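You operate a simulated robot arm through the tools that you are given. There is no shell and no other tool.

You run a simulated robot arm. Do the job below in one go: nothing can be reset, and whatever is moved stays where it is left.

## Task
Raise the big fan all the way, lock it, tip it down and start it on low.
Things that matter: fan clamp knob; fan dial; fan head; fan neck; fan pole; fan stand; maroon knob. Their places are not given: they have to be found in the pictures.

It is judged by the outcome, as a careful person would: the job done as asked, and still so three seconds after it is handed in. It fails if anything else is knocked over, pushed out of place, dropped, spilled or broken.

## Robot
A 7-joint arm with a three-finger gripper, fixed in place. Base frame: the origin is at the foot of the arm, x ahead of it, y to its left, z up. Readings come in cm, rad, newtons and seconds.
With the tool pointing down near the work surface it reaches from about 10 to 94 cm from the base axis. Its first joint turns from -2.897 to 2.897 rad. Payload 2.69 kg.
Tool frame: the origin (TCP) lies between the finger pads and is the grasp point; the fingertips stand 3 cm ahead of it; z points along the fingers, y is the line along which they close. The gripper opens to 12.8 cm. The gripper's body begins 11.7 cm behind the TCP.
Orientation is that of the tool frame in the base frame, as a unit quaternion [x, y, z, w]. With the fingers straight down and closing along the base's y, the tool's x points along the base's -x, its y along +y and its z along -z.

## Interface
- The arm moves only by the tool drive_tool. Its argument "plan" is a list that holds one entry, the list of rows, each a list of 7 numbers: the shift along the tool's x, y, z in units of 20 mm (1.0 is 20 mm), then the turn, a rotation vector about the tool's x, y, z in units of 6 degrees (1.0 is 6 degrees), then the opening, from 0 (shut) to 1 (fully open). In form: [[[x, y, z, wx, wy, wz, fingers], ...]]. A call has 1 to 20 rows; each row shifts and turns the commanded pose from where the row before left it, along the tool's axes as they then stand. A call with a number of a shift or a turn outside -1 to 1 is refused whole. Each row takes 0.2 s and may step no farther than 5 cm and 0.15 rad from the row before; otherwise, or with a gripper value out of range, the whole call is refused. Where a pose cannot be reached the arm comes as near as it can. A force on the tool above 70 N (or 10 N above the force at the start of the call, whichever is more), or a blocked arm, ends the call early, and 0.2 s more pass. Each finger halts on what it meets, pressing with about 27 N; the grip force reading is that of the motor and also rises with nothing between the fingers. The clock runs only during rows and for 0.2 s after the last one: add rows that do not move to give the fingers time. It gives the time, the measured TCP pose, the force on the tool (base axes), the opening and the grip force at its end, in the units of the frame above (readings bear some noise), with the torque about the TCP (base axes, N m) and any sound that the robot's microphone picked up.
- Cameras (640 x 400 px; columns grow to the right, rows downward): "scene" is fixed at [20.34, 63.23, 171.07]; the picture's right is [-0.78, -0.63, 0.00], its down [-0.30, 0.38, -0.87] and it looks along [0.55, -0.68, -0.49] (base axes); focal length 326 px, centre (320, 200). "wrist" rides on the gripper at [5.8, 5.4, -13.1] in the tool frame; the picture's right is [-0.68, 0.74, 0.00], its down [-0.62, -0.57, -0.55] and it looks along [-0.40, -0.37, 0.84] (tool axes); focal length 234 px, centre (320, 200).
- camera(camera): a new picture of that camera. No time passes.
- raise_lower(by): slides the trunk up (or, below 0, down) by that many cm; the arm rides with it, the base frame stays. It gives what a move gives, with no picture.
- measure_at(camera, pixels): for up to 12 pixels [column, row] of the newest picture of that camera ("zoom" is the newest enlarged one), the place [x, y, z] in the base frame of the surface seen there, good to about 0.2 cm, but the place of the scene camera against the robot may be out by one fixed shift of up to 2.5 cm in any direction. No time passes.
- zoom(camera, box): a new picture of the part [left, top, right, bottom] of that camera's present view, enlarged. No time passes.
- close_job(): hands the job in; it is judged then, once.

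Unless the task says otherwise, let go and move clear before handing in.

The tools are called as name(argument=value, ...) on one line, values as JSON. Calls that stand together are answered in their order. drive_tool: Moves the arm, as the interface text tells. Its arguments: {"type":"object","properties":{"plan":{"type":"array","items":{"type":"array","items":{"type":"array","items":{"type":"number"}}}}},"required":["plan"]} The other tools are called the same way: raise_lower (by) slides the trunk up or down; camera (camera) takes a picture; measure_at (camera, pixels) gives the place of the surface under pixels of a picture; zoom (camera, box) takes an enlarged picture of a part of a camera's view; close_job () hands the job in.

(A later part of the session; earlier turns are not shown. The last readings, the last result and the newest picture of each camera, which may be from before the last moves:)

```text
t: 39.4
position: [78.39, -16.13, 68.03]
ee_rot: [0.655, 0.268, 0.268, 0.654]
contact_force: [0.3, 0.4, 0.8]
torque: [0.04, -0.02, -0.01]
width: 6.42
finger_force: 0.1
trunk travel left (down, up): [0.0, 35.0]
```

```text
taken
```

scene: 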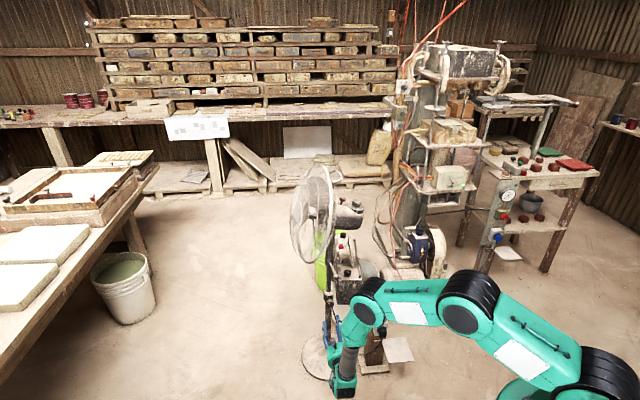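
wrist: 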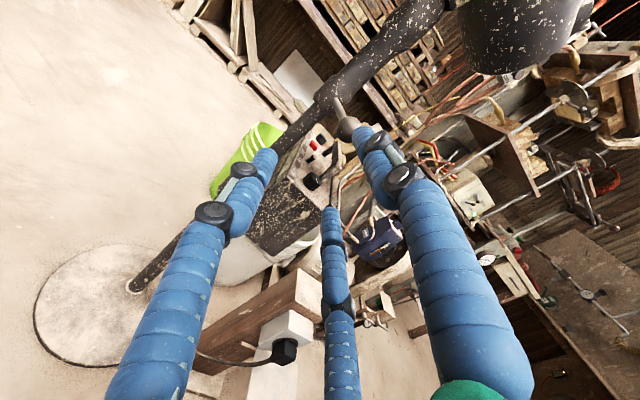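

Fingers now close vertically. The handle and ball show at about (348,125), partly behind a finger; measuring them.

zoom(camera="wrist", box=[290, 40, 430, 180])

measure_at(camera="wrist", pixels=[[346, 127], [350, 120], [341, 131], [339, 106], [334, 97], [320, 100], [333, 85], [360, 70], [390, 40], [300, 135], [343, 119], [480, 40]])

```text
2.86 times, centred on (360, 110) of wrist
```

zoom: 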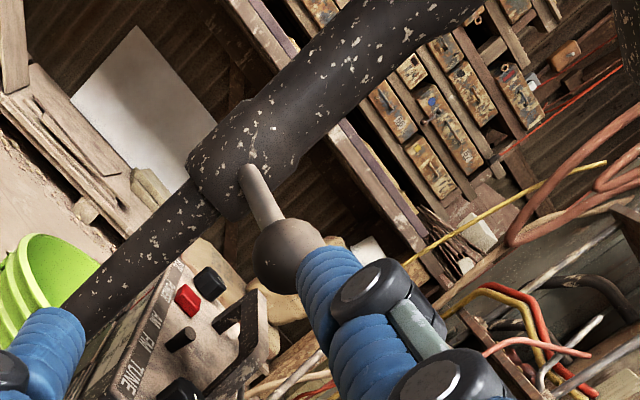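

```text
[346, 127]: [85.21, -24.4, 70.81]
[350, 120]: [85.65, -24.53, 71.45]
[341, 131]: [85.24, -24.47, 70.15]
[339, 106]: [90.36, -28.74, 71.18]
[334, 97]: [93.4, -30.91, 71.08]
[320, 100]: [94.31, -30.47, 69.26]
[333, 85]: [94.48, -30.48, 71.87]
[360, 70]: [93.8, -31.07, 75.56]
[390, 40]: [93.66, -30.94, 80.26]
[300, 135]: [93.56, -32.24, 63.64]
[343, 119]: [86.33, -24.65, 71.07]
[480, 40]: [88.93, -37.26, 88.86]
```

Ball centre ≈ (85.8,-25.5,70.7), bar running toward the pole along (0.785,-0.62). I'll turn to that heading and line up 9 cm in front of the ball.

drive_tool(plan=[[[0, 0, 0, 0, 0.6, 0, 0.5], [0, 0, 0, 0, 0.6, 0, 0.5], [-0.69, 0.67, 0.66, 0, 0, 0, 0.5], [-0.69, 0.67, 0.66, 0, 0, 0, 0.5], [0, 0, 0, 0, 0, 0, 0.5]]])

camera(camera="wrist")

camera(camera="scene")

```text
t: 40.6
position: [78.78, -19.87, 70.78]
ee_rot: [0.637, 0.307, 0.308, 0.636]
contact_force: [0.3, 0.7, -1.2]
torque: [0.0, 0.01, 0.0]
width: 6.43
finger_force: 0.1
trunk travel left (down, up): [0.0, 35.0]
```

```text
taken
```

wrist: 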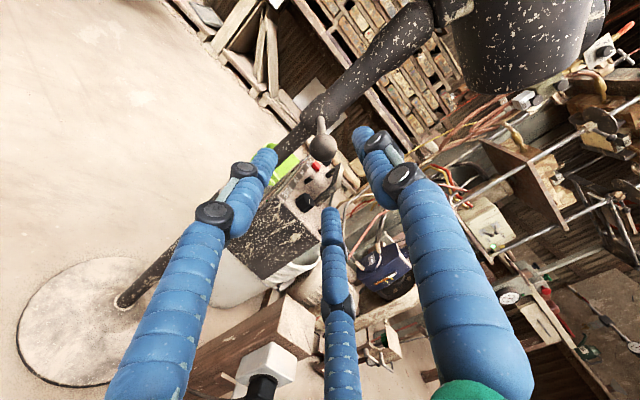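

```text
taken
```

scene: 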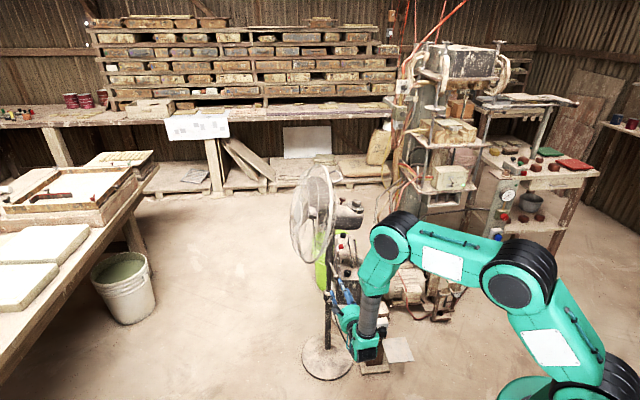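

zoom(camera="wrist", box=[280, 80, 380, 180])

measure_at(camera="wrist", pixels=[[323, 147], [314, 148], [334, 148], [323, 137], [324, 158], [321, 128], [320, 118], [330, 102], [360, 75], [305, 115]])

```text
4.00 times, centred on (330, 130) of wrist
```

zoom: 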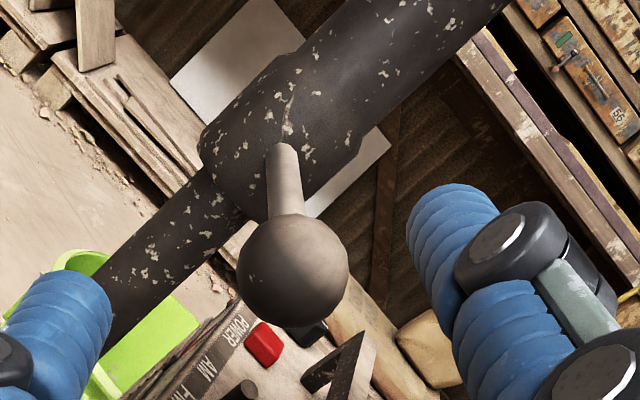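

```text
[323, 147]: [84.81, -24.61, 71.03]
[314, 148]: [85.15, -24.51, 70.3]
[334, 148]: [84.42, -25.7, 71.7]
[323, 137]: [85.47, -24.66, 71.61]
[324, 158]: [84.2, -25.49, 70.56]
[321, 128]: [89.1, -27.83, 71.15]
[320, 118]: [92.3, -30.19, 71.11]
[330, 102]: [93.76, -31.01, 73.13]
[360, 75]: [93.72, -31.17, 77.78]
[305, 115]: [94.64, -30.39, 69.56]
```

Ball centre refined to (85.55,-25.63,70.73), only 0.3 cm off my line. Advancing to bracket the ball, then closing on it.

drive_tool(plan=[[[-0.16, 0, 0.89, 0, 0, 0, 0.5], [0, 0, 0.89, 0, 0, 0, 0.5], [0, 0, 0.89, 0, 0, 0, 0.5], [0, 0, 0.89, 0, 0, 0, 0.5], [0, 0, 0.89, 0, 0, 0, 0.5], [0, 0, 0, 0, 0, 0, 0.5]]])

camera(camera="wrist")

```text
t: 42.0
position: [85.59, -25.68, 70.86]
ee_rot: [0.636, 0.307, 0.309, 0.637]
contact_force: [0.5, 0.1, -0.9]
torque: [-0.01, 0.0, -0.01]
width: 6.4
finger_force: 0.1
trunk travel left (down, up): [0.0, 35.0]
```

```text
taken
```

wrist: 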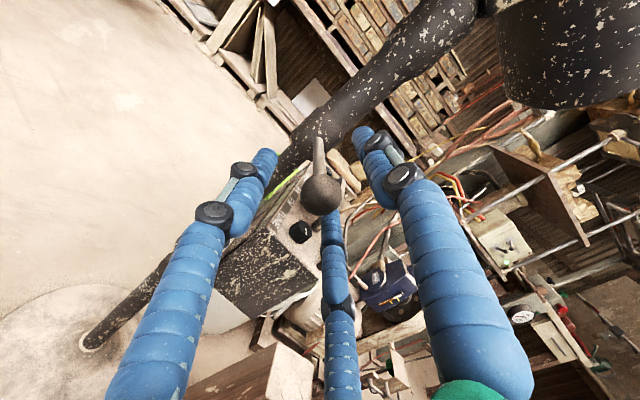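

drive_tool(plan=[[[0, 0, 0, 0, 0, 0, 0.05], [0, 0, 0, 0, 0, 0, 0.05], [0, 0, 0, 0, 0, 0, 0.05], [0, 0, 0, 0, 0, 0, 0.05]]])

camera(camera="wrist")

```text
t: 43.0
position: [85.57, -25.57, 70.65]
ee_rot: [0.637, 0.307, 0.309, 0.636]
contact_force: [-2.4, -6.1, -5.0]
torque: [0.05, 0.11, -0.41]
width: 2.59
finger_force: 45.0
trunk travel left (down, up): [0.0, 35.0]
```

```text
taken
```

wrist: 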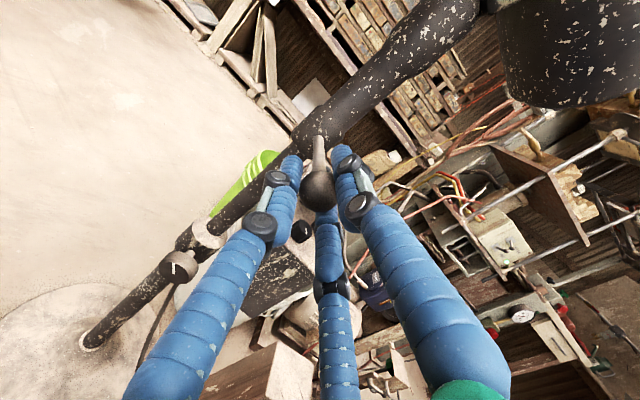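

Ball gripped (2.59 cm). Lifting gently 2 cm to feel the load.

drive_tool(plan=[[[0, 0.25, 0, 0, 0, 0, 0.05], [0, 0.25, 0, 0, 0, 0, 0.05], [0, 0.25, 0, 0, 0, 0, 0.05], [0, 0.25, 0, 0, 0, 0, 0.05], [0, 0, 0, 0, 0, 0, 0.05]]])

camera(camera="wrist")

camera(camera="scene")

```text
t: 44.2
position: [85.57, -25.55, 72.71]
ee_rot: [0.636, 0.308, 0.309, 0.636]
contact_force: [-1.8, 0.1, -3.3]
torque: [0.06, 0.07, -0.13]
width: 2.62
finger_force: 45.0
trunk travel left (down, up): [0.0, 35.0]
```

```text
taken
```

wrist: 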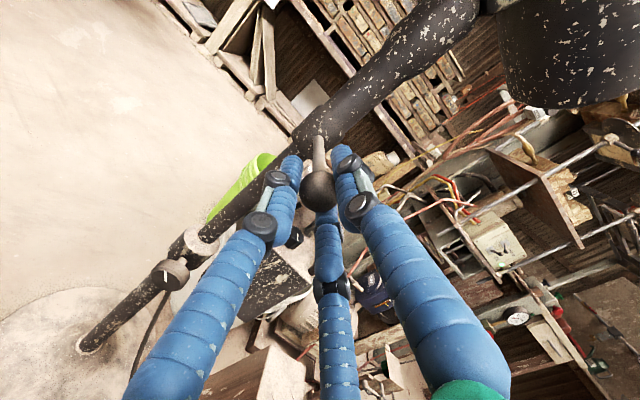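

```text
taken
```

scene: 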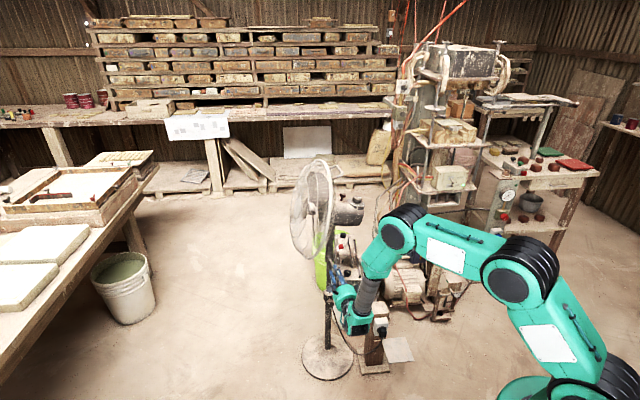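

The neck came up with the hand and the load reads only about 3 N. Continuing to lift 8 cm more.

drive_tool(plan=[[[0, 0.5, 0, 0, 0, 0, 0.05], [0, 0.5, 0, 0, 0, 0, 0.05], [0, 0.5, 0, 0, 0, 0, 0.05], [0, 0.5, 0, 0, 0, 0, 0.05], [0, 0.5, 0, 0, 0, 0, 0.05], [0, 0.5, 0, 0, 0, 0, 0.05], [0, 0.5, 0, 0, 0, 0, 0.05], [0, 0.5, 0, 0, 0, 0, 0.05], [0, 0, 0, 0, 0, 0, 0.05]]])

camera(camera="wrist")

camera(camera="scene")

```text
t: 46.2
position: [85.47, -25.69, 80.85]
ee_rot: [0.636, 0.307, 0.309, 0.637]
contact_force: [-1.2, 1.9, -0.3]
torque: [-0.04, 0.01, 0.05]
width: 2.59
finger_force: 44.6
trunk travel left (down, up): [0.0, 35.0]
```

```text
taken
```

wrist: 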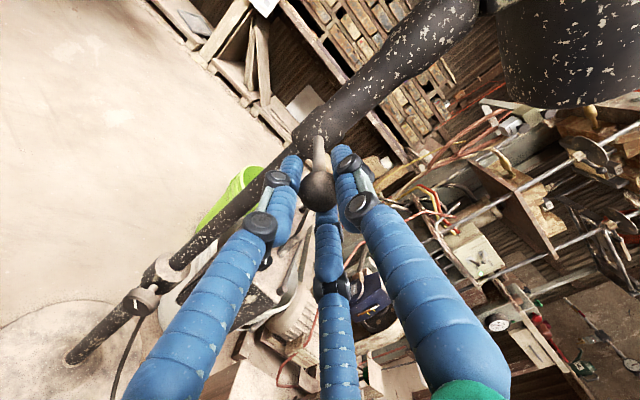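

```text
taken
```

scene: 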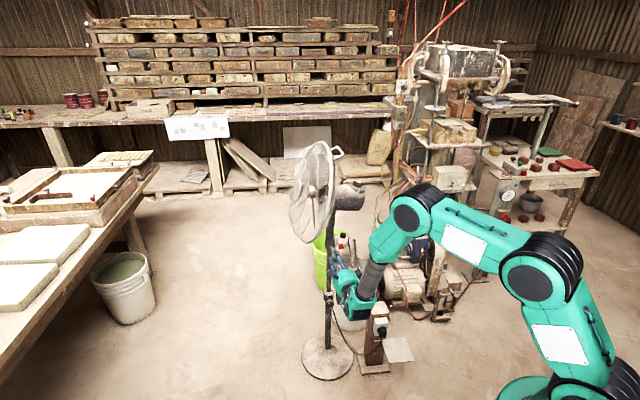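

The column rises freely (≈0 N load). Continuing up in modest steps, watching for the top stop.

drive_tool(plan=[[[0, 0.4, 0, 0, 0, 0, 0.05], [0, 0.4, 0, 0, 0, 0, 0.05], [0, 0.4, 0, 0, 0, 0, 0.05], [0, 0.4, 0, 0, 0, 0, 0.05], [0, 0.4, 0, 0, 0, 0, 0.05], [0, 0, 0, 0, 0, 0, 0.05]]])

drive_tool(plan=[[[0, 0.3, 0, 0, 0, 0, 0.05], [0, 0.3, 0, 0, 0, 0, 0.05], [0, 0.3, 0, 0, 0, 0, 0.05], [0, 0.3, 0, 0, 0, 0, 0.05], [0, 0, 0, 0, 0, 0, 0.05]]])

drive_tool(plan=[[[0, 0.3, 0, 0, 0, 0, 0.05], [0, 0.3, 0, 0, 0, 0, 0.05], [0, 0.3, 0, 0, 0, 0, 0.05], [0, 0.3, 0, 0, 0, 0, 0.05], [0, 0, 0, 0, 0, 0, 0.05]]])

```text
t: 47.6
position: [85.53, -25.61, 84.79]
ee_rot: [0.636, 0.307, 0.309, 0.637]
contact_force: [5.2, 5.3, -2.6]
torque: [-0.01, -0.03, 0.55]
width: 2.6
finger_force: 45.2
trunk travel left (down, up): [0.0, 35.0]
```

```text
t: 48.8
position: [85.48, -25.58, 87.19]
ee_rot: [0.636, 0.308, 0.309, 0.636]
contact_force: [-1.5, 2.1, -3.0]
torque: [0.0, 0.1, 0.04]
width: 2.59
finger_force: 44.7
trunk travel left (down, up): [0.0, 35.0]
```

```text
t: 50.0
position: [85.48, -25.62, 89.65]
ee_rot: [0.636, 0.307, 0.309, 0.636]
contact_force: [0.4, -0.3, -3.7]
torque: [0.1, 0.13, -0.02]
width: 2.6
finger_force: 45.2
trunk travel left (down, up): [0.0, 35.0]
```

Lifted about 19 cm so far, still free. Checking the pictures before continuing.

camera(camera="scene")

camera(camera="wrist")

drive_tool(plan=[[[0, 0.3, 0, 0, 0, 0, 0.05], [0, 0.3, 0, 0, 0, 0, 0.05], [0, 0.3, 0, 0, 0, 0, 0.05], [0, 0, 0, 0, 0, 0, 0.05]]])

```text
taken
```

scene: 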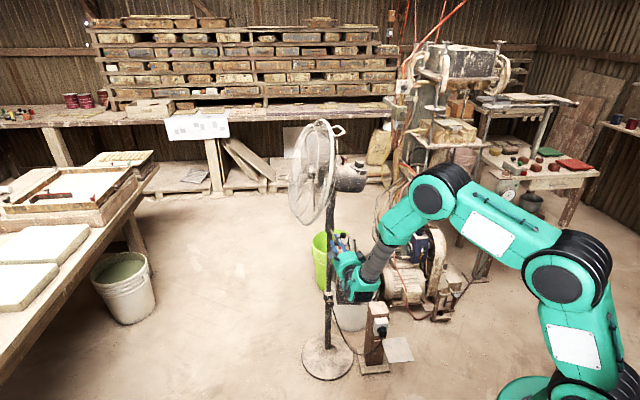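

```text
taken
```

wrist: 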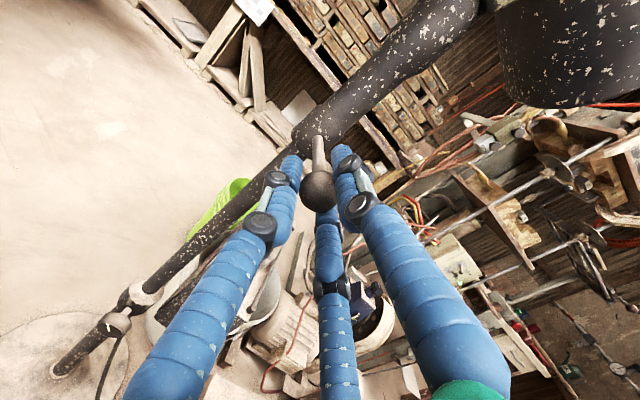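

```text
t: 51.0
position: [85.49, -25.61, 91.36]
ee_rot: [0.636, 0.308, 0.309, 0.637]
contact_force: [1.0, -3.2, -2.5]
torque: [0.0, -0.01, -0.12]
width: 2.61
finger_force: 45.0
trunk travel left (down, up): [0.0, 35.0]
```

Still free at +20.7 cm. Continuing in small steps.

drive_tool(plan=[[[0, 0.3, 0, 0, 0, 0, 0.05], [0, 0.3, 0, 0, 0, 0, 0.05], [0, 0.3, 0, 0, 0, 0, 0.05], [0, 0, 0, 0, 0, 0, 0.05]]])

drive_tool(plan=[[[0, 0.3, 0, 0, 0, 0, 0.05], [0, 0.3, 0, 0, 0, 0, 0.05], [0, 0.3, 0, 0, 0, 0, 0.05], [0, 0, 0, 0, 0, 0, 0.05]]])

drive_tool(plan=[[[0, 0.3, 0, 0, 0, 0, 0.05], [0, 0.3, 0, 0, 0, 0, 0.05], [0, 0.3, 0, 0, 0, 0, 0.05], [0, 0, 0, 0, 0, 0, 0.05]]])

```text
t: 52.0
position: [85.42, -25.62, 93.19]
ee_rot: [0.636, 0.308, 0.309, 0.636]
contact_force: [5.0, -4.3, -4.2]
torque: [0.0, 0.06, -0.05]
width: 2.59
finger_force: 45.0
trunk travel left (down, up): [0.0, 35.0]
```

```text
t: 53.0
position: [85.54, -25.63, 94.99]
ee_rot: [0.636, 0.308, 0.309, 0.636]
contact_force: [5.2, -7.1, -3.2]
torque: [0.18, 0.1, -0.18]
width: 2.6
finger_force: 45.7
trunk travel left (down, up): [0.0, 35.0]
```

```text
t: 54.0
position: [85.54, -25.49, 96.94]
ee_rot: [0.635, 0.307, 0.309, 0.637]
contact_force: [5.6, -4.5, -2.0]
torque: [-0.04, 0.04, -0.01]
width: 2.58
finger_force: 45.3
trunk travel left (down, up): [0.0, 35.0]
```

At +26 cm, still free. Checking that the column, not something else, is moving before going on.

camera(camera="scene")

zoom(camera="scene", box=[270, 90, 430, 390])

```text
taken
```

scene: 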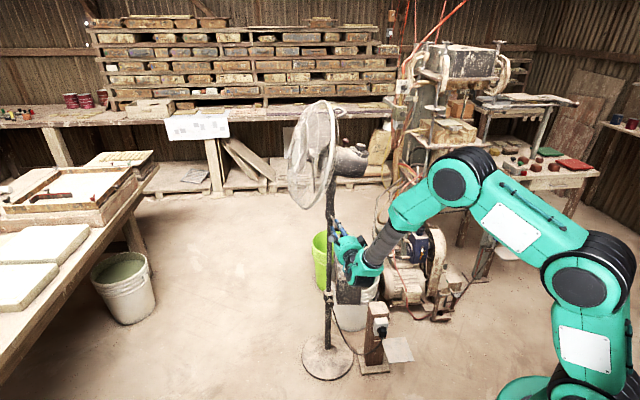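

```text
1.33 times, centred on (350, 240) of scene
```

zoom: 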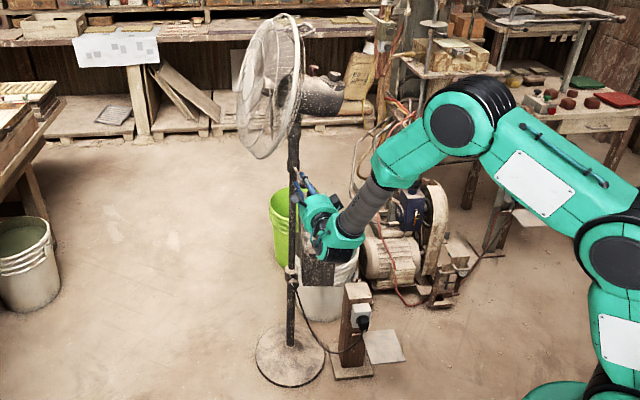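

The column is extending cleanly and the base is unmoved. Continuing.

drive_tool(plan=[[[0, 0.3, 0, 0, 0, 0, 0.05], [0, 0.3, 0, 0, 0, 0, 0.05], [0, 0.3, 0, 0, 0, 0, 0.05], [0, 0, 0, 0, 0, 0, 0.05]]])

drive_tool(plan=[[[0, 0.3, 0, 0, 0, 0, 0.05], [0, 0.3, 0, 0, 0, 0, 0.05], [0, 0.3, 0, 0, 0, 0, 0.05], [0, 0, 0, 0, 0, 0, 0.05]]])

drive_tool(plan=[[[0, 0.3, 0, 0, 0, 0, 0.05], [0, 0.3, 0, 0, 0, 0, 0.05], [0, 0.3, 0, 0, 0, 0, 0.05], [0, 0, 0, 0, 0, 0, 0.05]]])

```text
t: 55.0
position: [85.41, -25.6, 98.45]
ee_rot: [0.637, 0.308, 0.309, 0.636]
contact_force: [9.9, -4.3, -2.8]
torque: [0.21, 0.18, 0.22]
width: 2.61
finger_force: 45.0
trunk travel left (down, up): [0.0, 35.0]
```

```text
t: 56.0
position: [85.53, -25.61, 100.86]
ee_rot: [0.635, 0.306, 0.311, 0.638]
contact_force: [0.1, 0.8, 0.8]
torque: [0.01, 0.0, 0.0]
width: 0.63
finger_force: 0.0
trunk travel left (down, up): [0.0, 35.0]
```

```text
t: 57.0
position: [85.46, -25.66, 102.21]
ee_rot: [0.636, 0.307, 0.309, 0.636]
contact_force: [0.1, -0.1, 0.2]
torque: [0.01, 0.0, 0.03]
width: 0.63
finger_force: 0.0
trunk travel left (down, up): [0.0, 35.0]
```

The fingers closed empty (0.63 cm): the ball slipped out around z≈99–100, likely at the top stop. Looking at what happened.

camera(camera="scene")

camera(camera="wrist")

zoom(camera="wrist", box=[240, 100, 400, 260])

```text
taken
```

scene: 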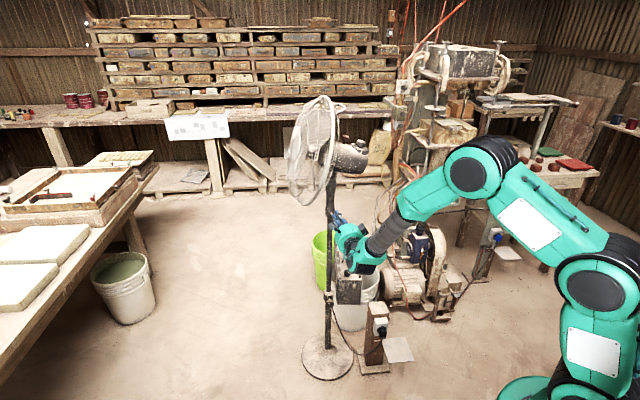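

```text
taken
```

wrist: 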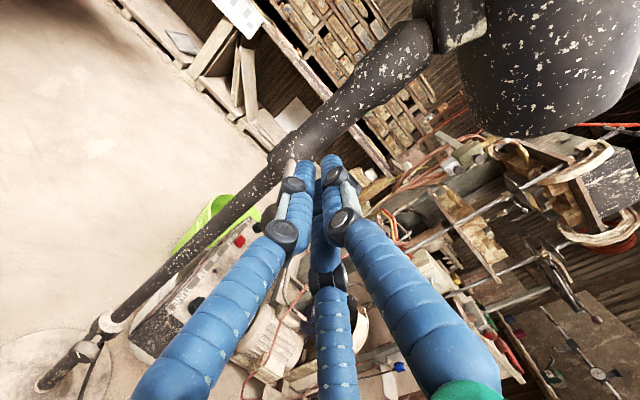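

```text
2.50 times, centred on (320, 180) of wrist
```

zoom: 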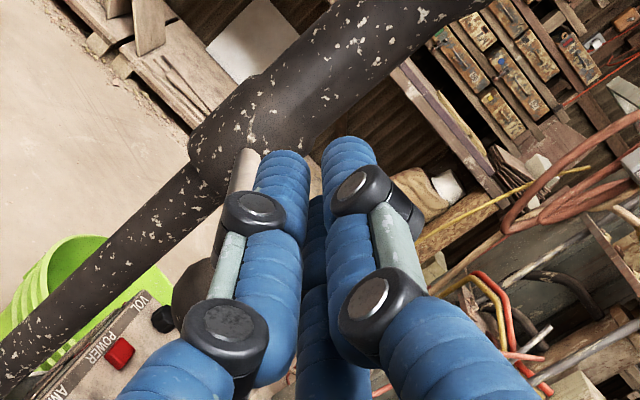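

The column stayed up by itself; the bar and ball now sit just below the closed fingers. Measuring how high the neck is.

measure_at(camera="zoom", pixels=[[240, 175], [232, 215], [195, 290], [250, 100], [205, 140], [200, 170], [180, 190], [300, 90], [230, 120], [190, 300]])

zoom(camera="scene", box=[290, 180, 400, 310])

zoom(camera="scene", box=[270, 80, 410, 200])

```text
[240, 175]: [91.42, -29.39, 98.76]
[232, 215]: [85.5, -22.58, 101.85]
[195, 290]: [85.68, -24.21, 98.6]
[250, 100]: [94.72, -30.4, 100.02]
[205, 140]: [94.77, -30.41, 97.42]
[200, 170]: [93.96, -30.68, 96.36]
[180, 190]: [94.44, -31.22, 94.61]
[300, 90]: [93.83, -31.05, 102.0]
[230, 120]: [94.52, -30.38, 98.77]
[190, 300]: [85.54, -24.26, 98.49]
```

```text
3.08 times, centred on (345, 245) of scene
```

zoom: 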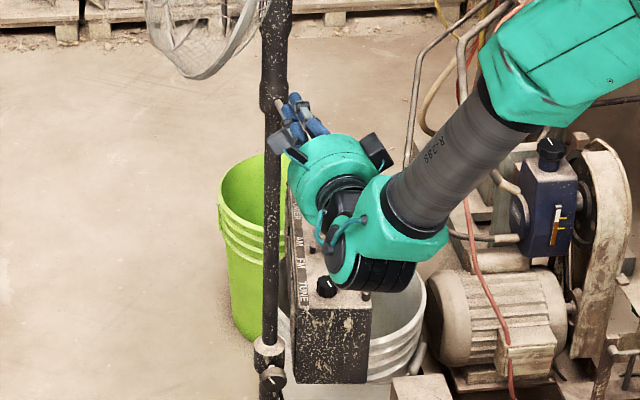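

```text
3.33 times, centred on (340, 140) of scene
```

zoom: 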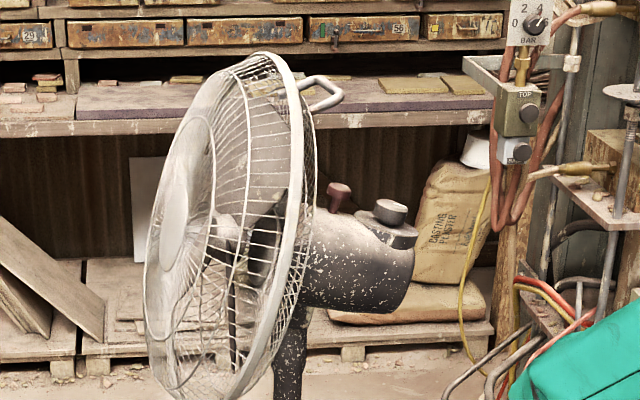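

The ball is now near z≈98.5, about 28 cm up, and it is staying there. I'll back off, re-grip the ball and test with small pulls whether this is really the top stop.

drive_tool(plan=[[[0, 0, -0.9, 0, 0, 0, 0.05], [0, 0, -0.9, 0, 0, 0, 0.05], [0, 0, -0.9, 0, 0, 0, 0.05], [0, 0, -0.9, 0, 0, 0, 0.05], [0, 0, -0.9, 0, 0, 0, 0.05], [0, -0.9, 0, 0, 0, 0, 0.5], [0, -0.9, 0, 0, 0, 0, 0.5], [0, 0, 0, 0, 0, 0, 0.5]]])

camera(camera="wrist")

zoom(camera="wrist", box=[270, 80, 390, 200])

```text
t: 58.8
position: [78.51, -20.16, 98.58]
ee_rot: [0.637, 0.308, 0.309, 0.636]
contact_force: [1.0, 0.0, -0.5]
torque: [-0.01, -0.01, 0.0]
width: 6.39
finger_force: 0.0
trunk travel left (down, up): [0.0, 35.0]
```

```text
taken
```

wrist: 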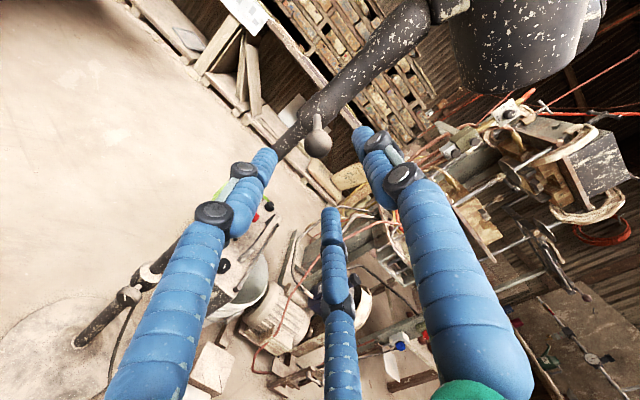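

```text
3.33 times, centred on (330, 140) of wrist
```

zoom: 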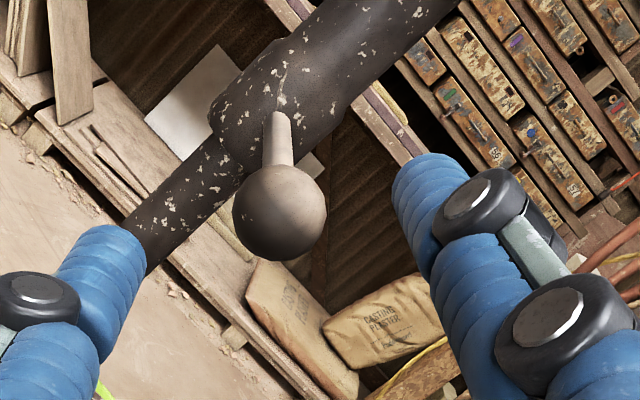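

measure_at(camera="wrist", pixels=[[318, 144], [310, 145], [327, 146], [317, 134], [319, 155], [315, 122], [313, 113], [304, 118], [340, 85], [330, 95]])

```text
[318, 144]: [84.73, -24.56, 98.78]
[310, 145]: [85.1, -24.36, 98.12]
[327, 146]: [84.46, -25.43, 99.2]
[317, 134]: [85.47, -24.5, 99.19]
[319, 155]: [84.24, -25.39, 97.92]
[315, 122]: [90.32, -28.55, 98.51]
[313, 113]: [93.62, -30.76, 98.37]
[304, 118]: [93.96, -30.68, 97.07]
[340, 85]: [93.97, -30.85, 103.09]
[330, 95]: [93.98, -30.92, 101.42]
```

Ball at +27.7 cm and in line with the hand. Re-gripping it.

drive_tool(plan=[[[0, 0, 0.93, 0, 0, 0, 0.5], [0, 0, 0.93, 0, 0, 0, 0.5], [0, 0, 0.93, 0, 0, 0, 0.5], [0, 0, 0.93, 0, 0, 0, 0.5], [0, 0, 0.93, 0, 0, 0, 0.5], [0, 0, 0, 0, 0, 0, 0.5], [0, 0, 0, 0, 0, 0, 0.05], [0, 0, 0, 0, 0, 0, 0.05], [0, 0, 0, 0, 0, 0, 0.05]]])

drive_tool(plan=[[[0, 0.1, 0, 0, 0, 0, 0.05], [0, 0, 0, 0, 0, 0, 0.05]]])

drive_tool(plan=[[[0, 0.1, 0, 0, 0, 0, 0.05], [0, 0, 0, 0, 0, 0, 0.05]]])

```text
t: 60.8
position: [85.81, -25.88, 98.46]
ee_rot: [0.637, 0.308, 0.309, 0.636]
contact_force: [4.3, -0.5, -5.0]
torque: [-0.01, 0.02, 0.1]
width: 2.73
finger_force: 15.5
trunk travel left (down, up): [0.0, 35.0]
```

```text
t: 61.4
position: [85.8, -25.85, 98.67]
ee_rot: [0.637, 0.308, 0.309, 0.636]
contact_force: [4.1, -1.4, -4.4]
torque: [-0.03, -0.01, 0.04]
width: 2.74
finger_force: 15.7
trunk travel left (down, up): [0.0, 35.0]
```

```text
t: 62.0
position: [85.77, -25.85, 98.86]
ee_rot: [0.637, 0.307, 0.309, 0.636]
contact_force: [5.0, -3.8, -8.7]
torque: [-0.07, -0.08, 0.01]
width: 2.71
finger_force: 16.0
trunk travel left (down, up): [0.0, 35.0]
```

Gripped again; small pulls now show the downward force growing slightly (-8.7 N). Two more 2 mm pulls.

drive_tool(plan=[[[0, 0.1, 0, 0, 0, 0, 0.05], [0, 0, 0, 0, 0, 0, 0.05]]])

drive_tool(plan=[[[0, 0.1, 0, 0, 0, 0, 0.05], [0, 0, 0, 0, 0, 0, 0.05]]])

camera(camera="wrist")

```text
t: 62.6
position: [85.63, -25.89, 98.97]
ee_rot: [0.637, 0.309, 0.308, 0.636]
contact_force: [5.4, -5.6, -20.3]
torque: [-0.06, -0.1, 0.02]
width: 2.76
finger_force: 15.7
trunk travel left (down, up): [0.0, 35.0]
```

```text
t: 63.2
position: [85.74, -25.86, 99.02]
ee_rot: [0.637, 0.308, 0.308, 0.636]
contact_force: [-4.4, -0.5, -24.2]
torque: [0.03, -0.03, 0.02]
width: 3.01
finger_force: 18.0
trunk travel left (down, up): [0.0, 35.0]
```

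```text
taken
```

wrist: 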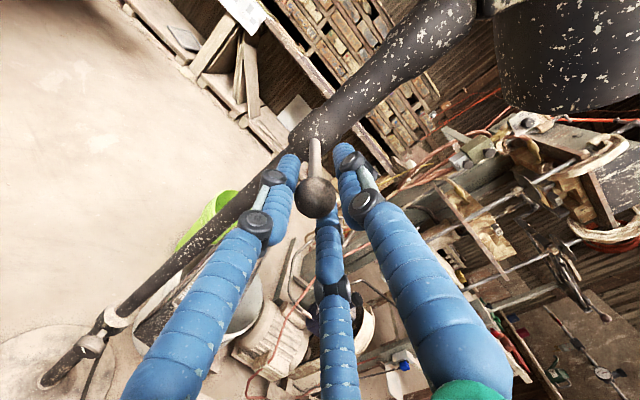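

The pull now meets a firm stop (24 N with under 1 mm of movement at z≈99), so the fan is fully raised. I'll let go, back off and go down to lock the clamp.

drive_tool(plan=[[[0, 0, 0, 0, 0, 0, 0.5], [0, 0, 0, 0, 0, 0, 0.5], [0, 0, 0, 0, 0, 0, 0.5], [0, 0, -1, 0, 0, 0, 0.5], [0, 0, -1, 0, 0, 0, 0.5], [0, 0, -1, 0, 0, 0, 0.5], [0, 0, -1, 0, 0, 0, 0.5], [0, 0, -1, 0, 0, 0, 0.5], [0, 0, -1, 0, 0, 0, 0.5]]])

camera(camera="wrist")

measure_at(camera="wrist", pixels=[[342, 120], [346, 116], [340, 125], [330, 100], [350, 125], [318, 144]])

```text
t: 65.2
position: [76.23, -18.32, 99.31]
ee_rot: [0.637, 0.308, 0.309, 0.635]
contact_force: [0.7, 0.1, -0.7]
torque: [-0.01, -0.01, -0.05]
width: 6.38
finger_force: 0.0
trunk travel left (down, up): [0.0, 35.0]
```

```text
taken
```

wrist: 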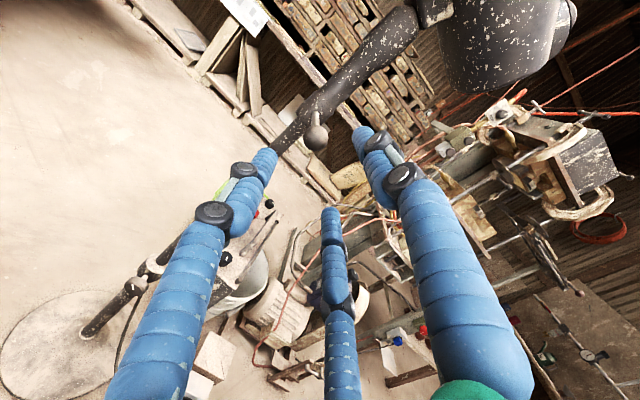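

```text
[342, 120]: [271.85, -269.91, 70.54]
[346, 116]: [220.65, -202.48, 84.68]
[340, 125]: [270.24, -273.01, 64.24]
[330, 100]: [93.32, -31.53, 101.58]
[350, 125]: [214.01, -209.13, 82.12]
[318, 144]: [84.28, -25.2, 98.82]
```

measure_at(camera="wrist", pixels=[[316, 138], [309, 139], [325, 139], [316, 130], [317, 147], [315, 119]])

drive_tool(plan=[[[0, -1, 0, 0, 0, 0, 0.5], [0, -1, 0, 0, 0, 0, 0.5], [0, -1, 0, 0, 0, 0, 0.5], [0, -1, 0, 0, 0, 0, 0.5], [0, -1, 0, 0, 0, 0, 0.5], [0, -1, 0, 0, 0, 0, 0.5], [0, -1, 0, 0, 0, 0, 0.5], [0, -1, 0, 0, 0, 0, 0.5], [0, -1, 0, 0, 0, 0, 0.5], [0, -1, 0, 0, 0, 0, 0.5], [0, -1, 0, 0, 0, 0, 0.5], [0, -1, 0, 0, 0, 0, 0.5], [0, -1, 0, 0, 0, 0, 0.5], [0, -1, 0, 0, 0, 0, 0.5], [0, -1, 0, 0, 0, 0, 0.5], [0, -1, 0, 0, 0, 0, 0.5], [0, -1, 0, 0, 0, 0, 0.5], [0, -1, 0, 0, 0, 0, 0.5]]])

camera(camera="scene")

```text
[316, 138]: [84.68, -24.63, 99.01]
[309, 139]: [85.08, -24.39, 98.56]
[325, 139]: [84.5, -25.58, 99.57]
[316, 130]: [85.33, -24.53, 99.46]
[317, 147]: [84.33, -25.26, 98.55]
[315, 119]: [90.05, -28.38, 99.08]
```

```text
t: 69.0
position: [76.37, -18.31, 63.38]
ee_rot: [0.636, 0.306, 0.31, 0.637]
contact_force: [-0.8, 0.8, 0.3]
torque: [0.04, 0.0, 0.0]
width: 6.37
finger_force: 0.1
trunk travel left (down, up): [0.0, 35.0]
```

```text
taken
```

scene: 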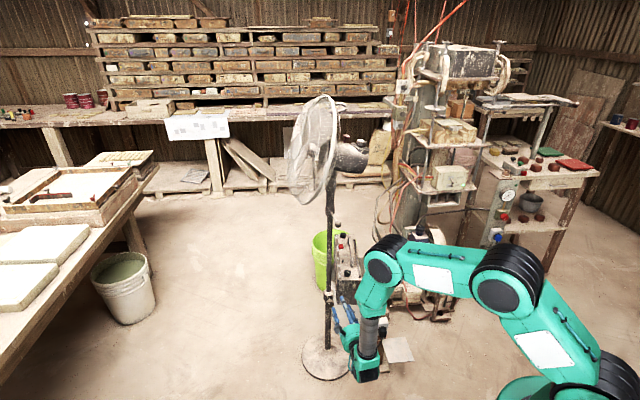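

The ball now reads about 28.3 cm above where it started and the fan stays up. Going down to the clamp knob and lining up on its axis.

drive_tool(plan=[[[0, -0.95, 0, 0, 0, 0, 0.5], [0, -0.95, 0, 0, 0, 0, 0.5], [0, -0.95, 0, 0, 0, 0, 0.5], [0, -0.95, 0, 0, 0, 0, 0.5], [0, -0.95, 0, 0, 0, 0, 0.5], [0, -0.95, 0, 0, 0, 0, 0.5], [0, -0.95, 0, 0, 0, 0, 0.5], [0, -0.95, 0, 0, 0, 0, 0.5], [0, 0, 0, 0, -0.6, 0, 0.5], [0, 0, 0, 0, -0.6, 0, 0.5], [0.406, 0, 0.97, 0, 0, 0, 0.5], [0.406, 0, 0.97, 0, 0, 0, 0.5], [0.406, 0, 0.97, 0, 0, 0, 0.5], [0.406, 0, 0.97, 0, 0, 0, 0.5], [0, 0, 0, 0, 0, 0, 0.5]]])

camera(camera="wrist")

```text
t: 72.2
position: [84.33, -21.62, 48.26]
ee_rot: [0.654, 0.267, 0.268, 0.655]
contact_force: [0.0, 0.0, 0.2]
torque: [0.01, 0.03, 0.0]
width: 6.4
finger_force: 0.0
trunk travel left (down, up): [0.0, 35.0]
```

```text
taken
```

wrist: 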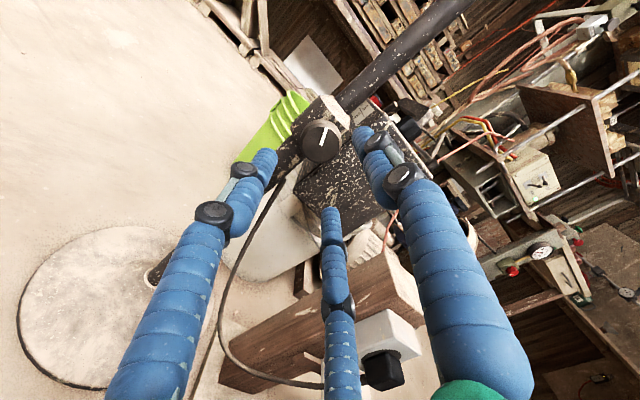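

zoom(camera="wrist", box=[280, 100, 360, 180])

measure_at(camera="wrist", pixels=[[321, 142], [306, 143], [337, 142], [320, 126], [322, 158], [311, 153], [331, 131]])

```text
5.00 times, centred on (320, 140) of wrist
```

zoom: 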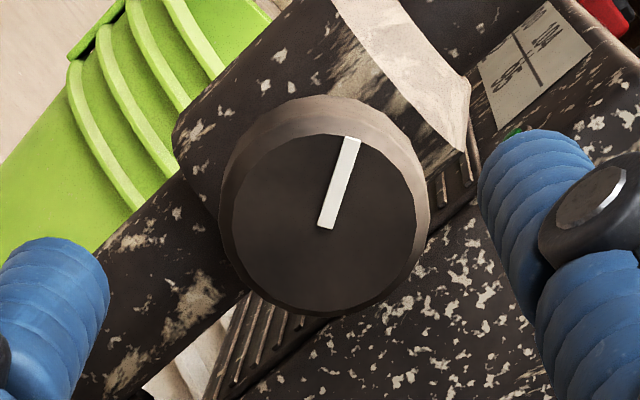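

```text
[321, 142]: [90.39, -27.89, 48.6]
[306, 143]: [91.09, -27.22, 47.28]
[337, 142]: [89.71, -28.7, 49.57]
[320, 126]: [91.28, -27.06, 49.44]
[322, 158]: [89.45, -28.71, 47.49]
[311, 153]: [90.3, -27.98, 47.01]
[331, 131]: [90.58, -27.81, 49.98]
```

Knob centre unchanged. Advancing and gripping it.

drive_tool(plan=[[[-0.05, 0, 0.98, 0, 0, 0, 0.5], [0, 0, 0.98, 0, 0, 0, 0.5], [0, 0, 0.98, 0, 0, 0, 0.5], [0, 0, 0.98, 0, 0, 0, 0.5], [0, 0, 0, 0, 0, 0, 0.5], [0, 0, 0, 0, 0, 0, 0.15], [0, 0, 0, 0, 0, 0, 0.15], [0, 0, 0, 0, 0, 0, 0.15]]])

camera(camera="wrist")

```text
t: 74.0
position: [89.55, -27.3, 48.22]
ee_rot: [0.655, 0.267, 0.268, 0.654]
contact_force: [0.7, -3.5, 0.5]
torque: [0.02, 0.03, -0.02]
width: 4.09
finger_force: 44.8
trunk travel left (down, up): [0.0, 35.0]
```

```text
taken
```

wrist: 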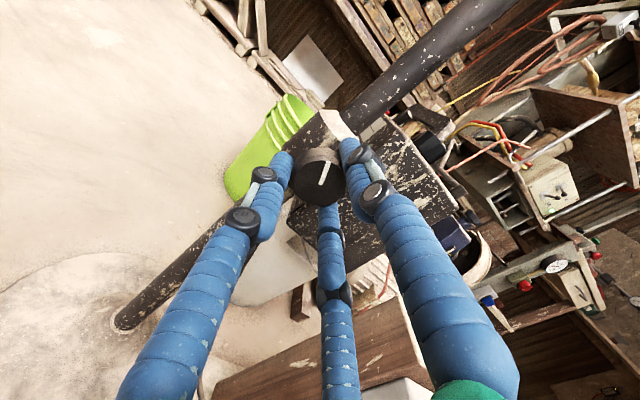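

Clean grip (near-zero side force). Turning clockwise to tighten, 90° first.

drive_tool(plan=[[[0, 0, 0, 0, 0, 1, 0.1], [0, 0, 0, 0, 0, 1, 0.1], [0, 0, 0, 0, 0, 1, 0.1], [0, 0, 0, 0, 0, 1, 0.1], [0, 0, 0, 0, 0, 1, 0.1], [0, 0, 0, 0, 0, 1, 0.1], [0, 0, 0, 0, 0, 1, 0.1], [0, 0, 0, 0, 0, 1, 0.1], [0, 0, 0, 0, 0, 1, 0.1], [0, 0, 0, 0, 0, 1, 0.1], [0, 0, 0, 0, 0, 1, 0.1], [0, 0, 0, 0, 0, 1, 0.1], [0, 0, 0, 0, 0, 1, 0.1], [0, 0, 0, 0, 0, 1, 0.1], [0, 0, 0, 0, 0, 1, 0.1]]])

camera(camera="wrist")

zoom(camera="wrist", box=[270, 120, 370, 220])

```text
t: 77.2
position: [89.69, -27.31, 48.13]
ee_rot: [0.651, -0.275, 0.653, 0.273]
contact_force: [15.1, -29.0, 5.3]
torque: [-0.16, -0.11, -0.07]
width: 4.05
finger_force: 44.5
trunk travel left (down, up): [0.0, 35.0]
```

```text
taken
```

wrist: 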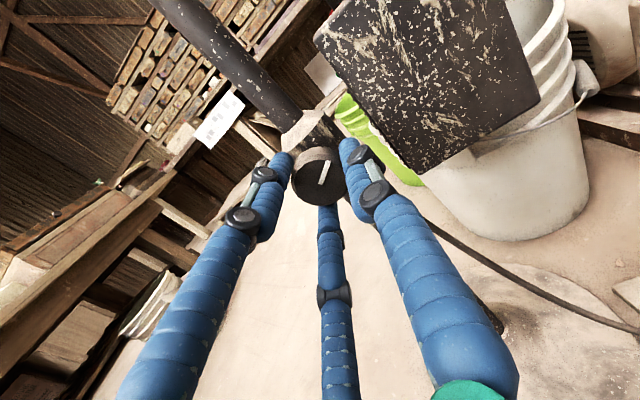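

```text
4.00 times, centred on (320, 170) of wrist
```

zoom: 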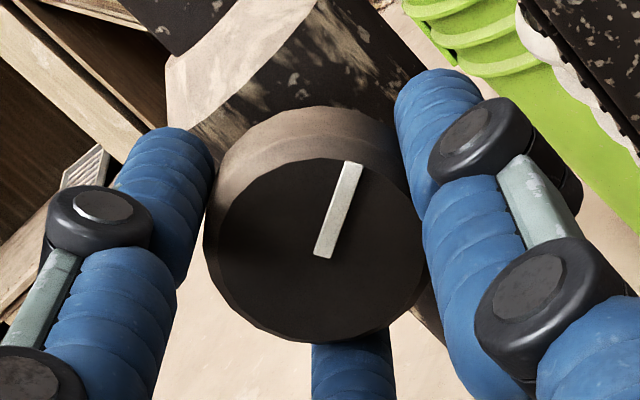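

The knob followed the full 90°, but there is a 31 N pull toward the pole along the tool axis; I'll ease the hand 2 mm forward to relieve it.

drive_tool(plan=[[[0, 0, 0.1, 0, 0, 0, 0.1], [0, 0, 0, 0, 0, 0, 0.1]]])

```text
t: 77.8
position: [89.59, -27.32, 48.14]
ee_rot: [0.652, -0.274, 0.653, 0.273]
contact_force: [-11.3, -1.8, 18.3]
torque: [-0.46, -0.45, -0.23]
width: 4.07
finger_force: 45.1
trunk travel left (down, up): [0.0, 35.0]
```

Axial load relieved. Continuing clockwise 36°, back toward the original mark.

drive_tool(plan=[[[0, 0, 0, 0, 0, 1, 0.1], [0, 0, 0, 0, 0, 1, 0.1], [0, 0, 0, 0, 0, 1, 0.1], [0, 0, 0, 0, 0, 1, 0.1], [0, 0, 0, 0, 0, 1, 0.1]]])

camera(camera="wrist")

zoom(camera="wrist", box=[270, 120, 370, 220])

```text
t: 79.0
position: [89.49, -27.26, 48.15]
ee_rot: [0.558, -0.434, 0.701, 0.094]
contact_force: [-21.5, 17.4, 17.1]
torque: [-0.31, -0.11, 0.12]
width: 4.1
finger_force: 44.7
trunk travel left (down, up): [0.0, 35.0]
```

```text
taken
```

wrist: 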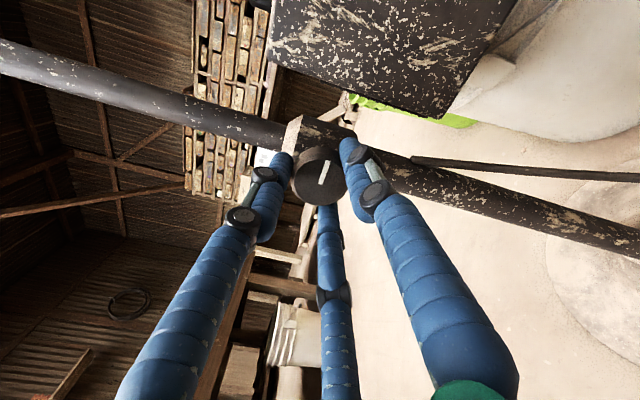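

```text
4.00 times, centred on (320, 170) of wrist
```

zoom: 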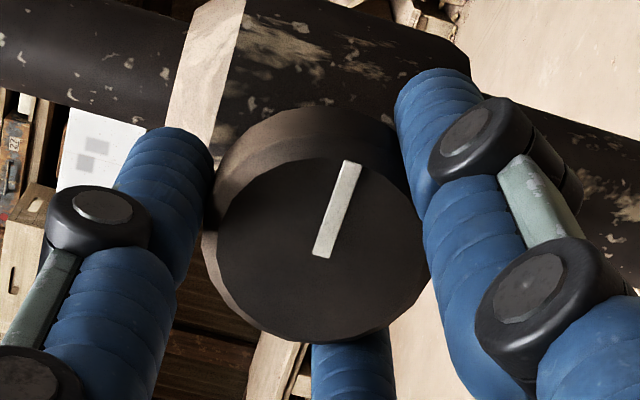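

About 120° turned back and torque still small. Continuing clockwise to find the tight stop.

drive_tool(plan=[[[0, 0, -0.05, 0, 0, 1, 0.1], [0, 0, 0, 0, 0, 1, 0.1], [0, 0, 0, 0, 0, 1, 0.1], [0, 0, 0, 0, 0, 1, 0.1]]])

camera(camera="wrist")

zoom(camera="wrist", box=[270, 120, 370, 220])

```text
t: 80.0
position: [89.73, -27.37, 48.34]
ee_rot: [0.455, -0.541, 0.705, -0.052]
contact_force: [4.1, -5.4, 1.5]
torque: [-0.46, 0.52, 0.07]
width: 4.1
finger_force: 45.1
trunk travel left (down, up): [0.0, 35.0]
```

```text
taken
```

wrist: 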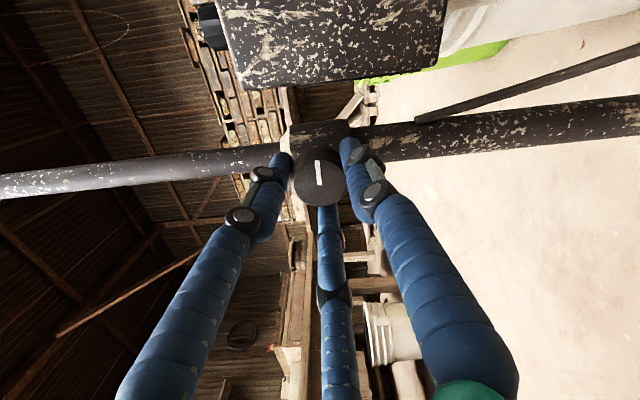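

```text
4.00 times, centred on (320, 170) of wrist
```

zoom: 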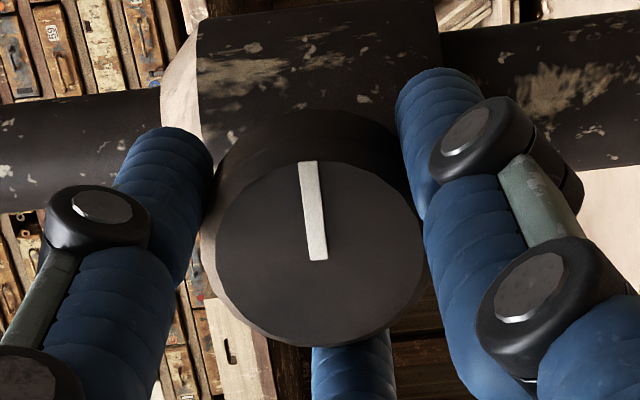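

Torque reached about 0.69 N·m and the knob slipped in the fingers: that's the tight stop. Checking the line's direction against its original position.

measure_at(camera="zoom", pixels=[[308, 168], [317, 256], [312, 210], [320, 240]])

drive_tool(plan=[[[0, 0, 0, 0, 0, 0.6, 0.05], [0, 0, 0, 0, 0, 0, 0.05]]])

camera(camera="wrist")

zoom(camera="wrist", box=[270, 120, 370, 220])

```text
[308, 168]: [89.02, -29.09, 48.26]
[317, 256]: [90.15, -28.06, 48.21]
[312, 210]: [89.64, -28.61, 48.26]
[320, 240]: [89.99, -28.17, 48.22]
```

```text
t: 80.6
position: [89.57, -27.42, 48.18]
ee_rot: [0.438, -0.555, 0.703, -0.076]
contact_force: [6.4, -6.1, 0.0]
torque: [-0.31, 0.51, -0.02]
width: 4.08
finger_force: 45.3
trunk travel left (down, up): [0.0, 35.0]
```

```text
taken
```

wrist: 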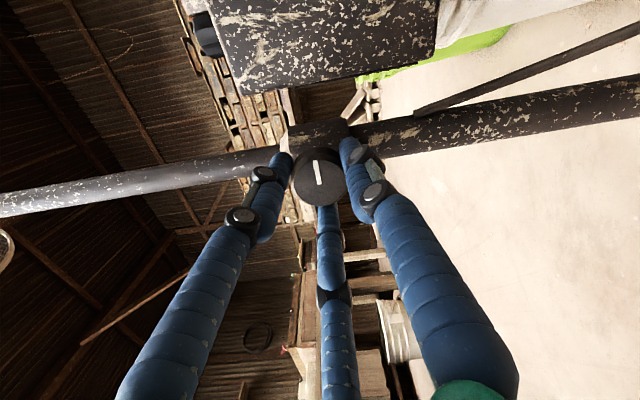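

```text
4.00 times, centred on (320, 170) of wrist
```

zoom: 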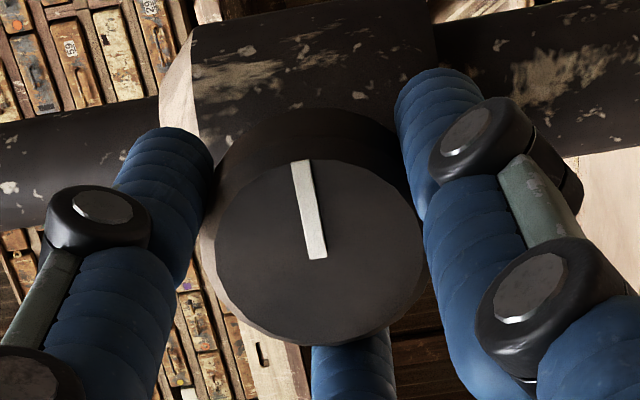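

The line is back exactly at its tight-side position, so the clamp is locked. I'll release, back away 18 cm, and look at the fan from outside.

drive_tool(plan=[[[0, 0, 0, 0, 0, 0, 0.5], [0, 0, 0, 0, 0, 0, 0.5], [0, 0, -1, 0, 0, 0, 0.5], [0, 0, -1, 0, 0, 0, 0.5], [0, 0, -1, 0, 0, 0, 0.5], [0, 0, -1, 0, 0, 0, 0.5], [0, 0, -1, 0, 0, 0, 0.5], [0, 0, -1, 0, 0, 0, 0.5], [0, 0, -1, 0, 0, 0, 0.5], [0, 0, -1, 0, 0, 0, 0.5], [0, 0, -1, 0, 0, 0, 0.5]]])

camera(camera="scene")

zoom(camera="scene", box=[290, 270, 370, 320])

zoom(camera="scene", box=[270, 85, 400, 200])

```text
t: 83.0
position: [76.93, -14.53, 48.07]
ee_rot: [0.44, -0.554, 0.703, -0.076]
contact_force: [-0.3, -0.6, 0.3]
torque: [0.0, -0.01, 0.0]
width: 6.4
finger_force: 0.0
trunk travel left (down, up): [0.0, 35.0]
```

```text
taken
```

scene: 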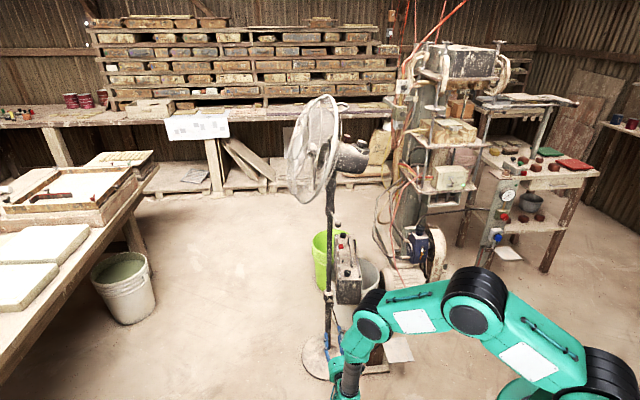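

```text
8.00 times, centred on (330, 295) of scene
```

zoom: 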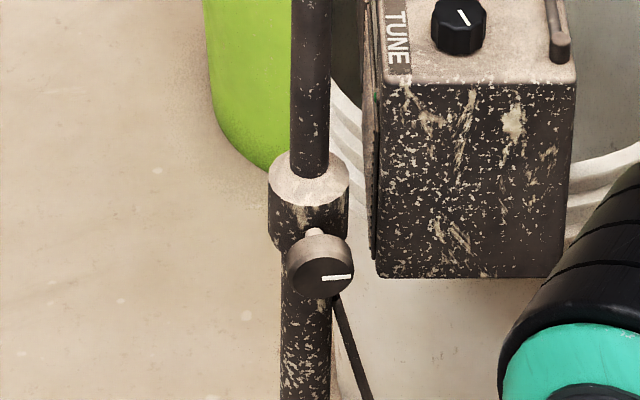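

```text
3.48 times, centred on (335, 142) of scene
```

zoom: 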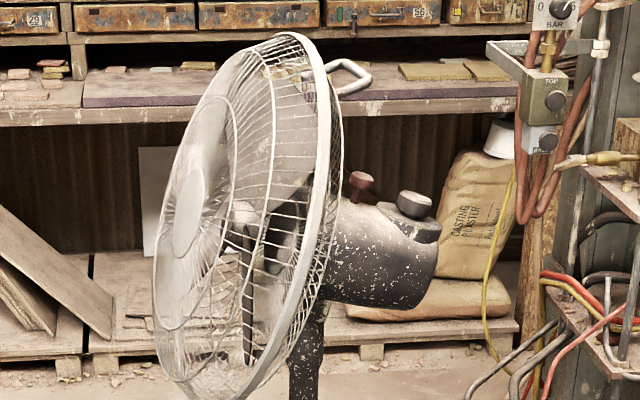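

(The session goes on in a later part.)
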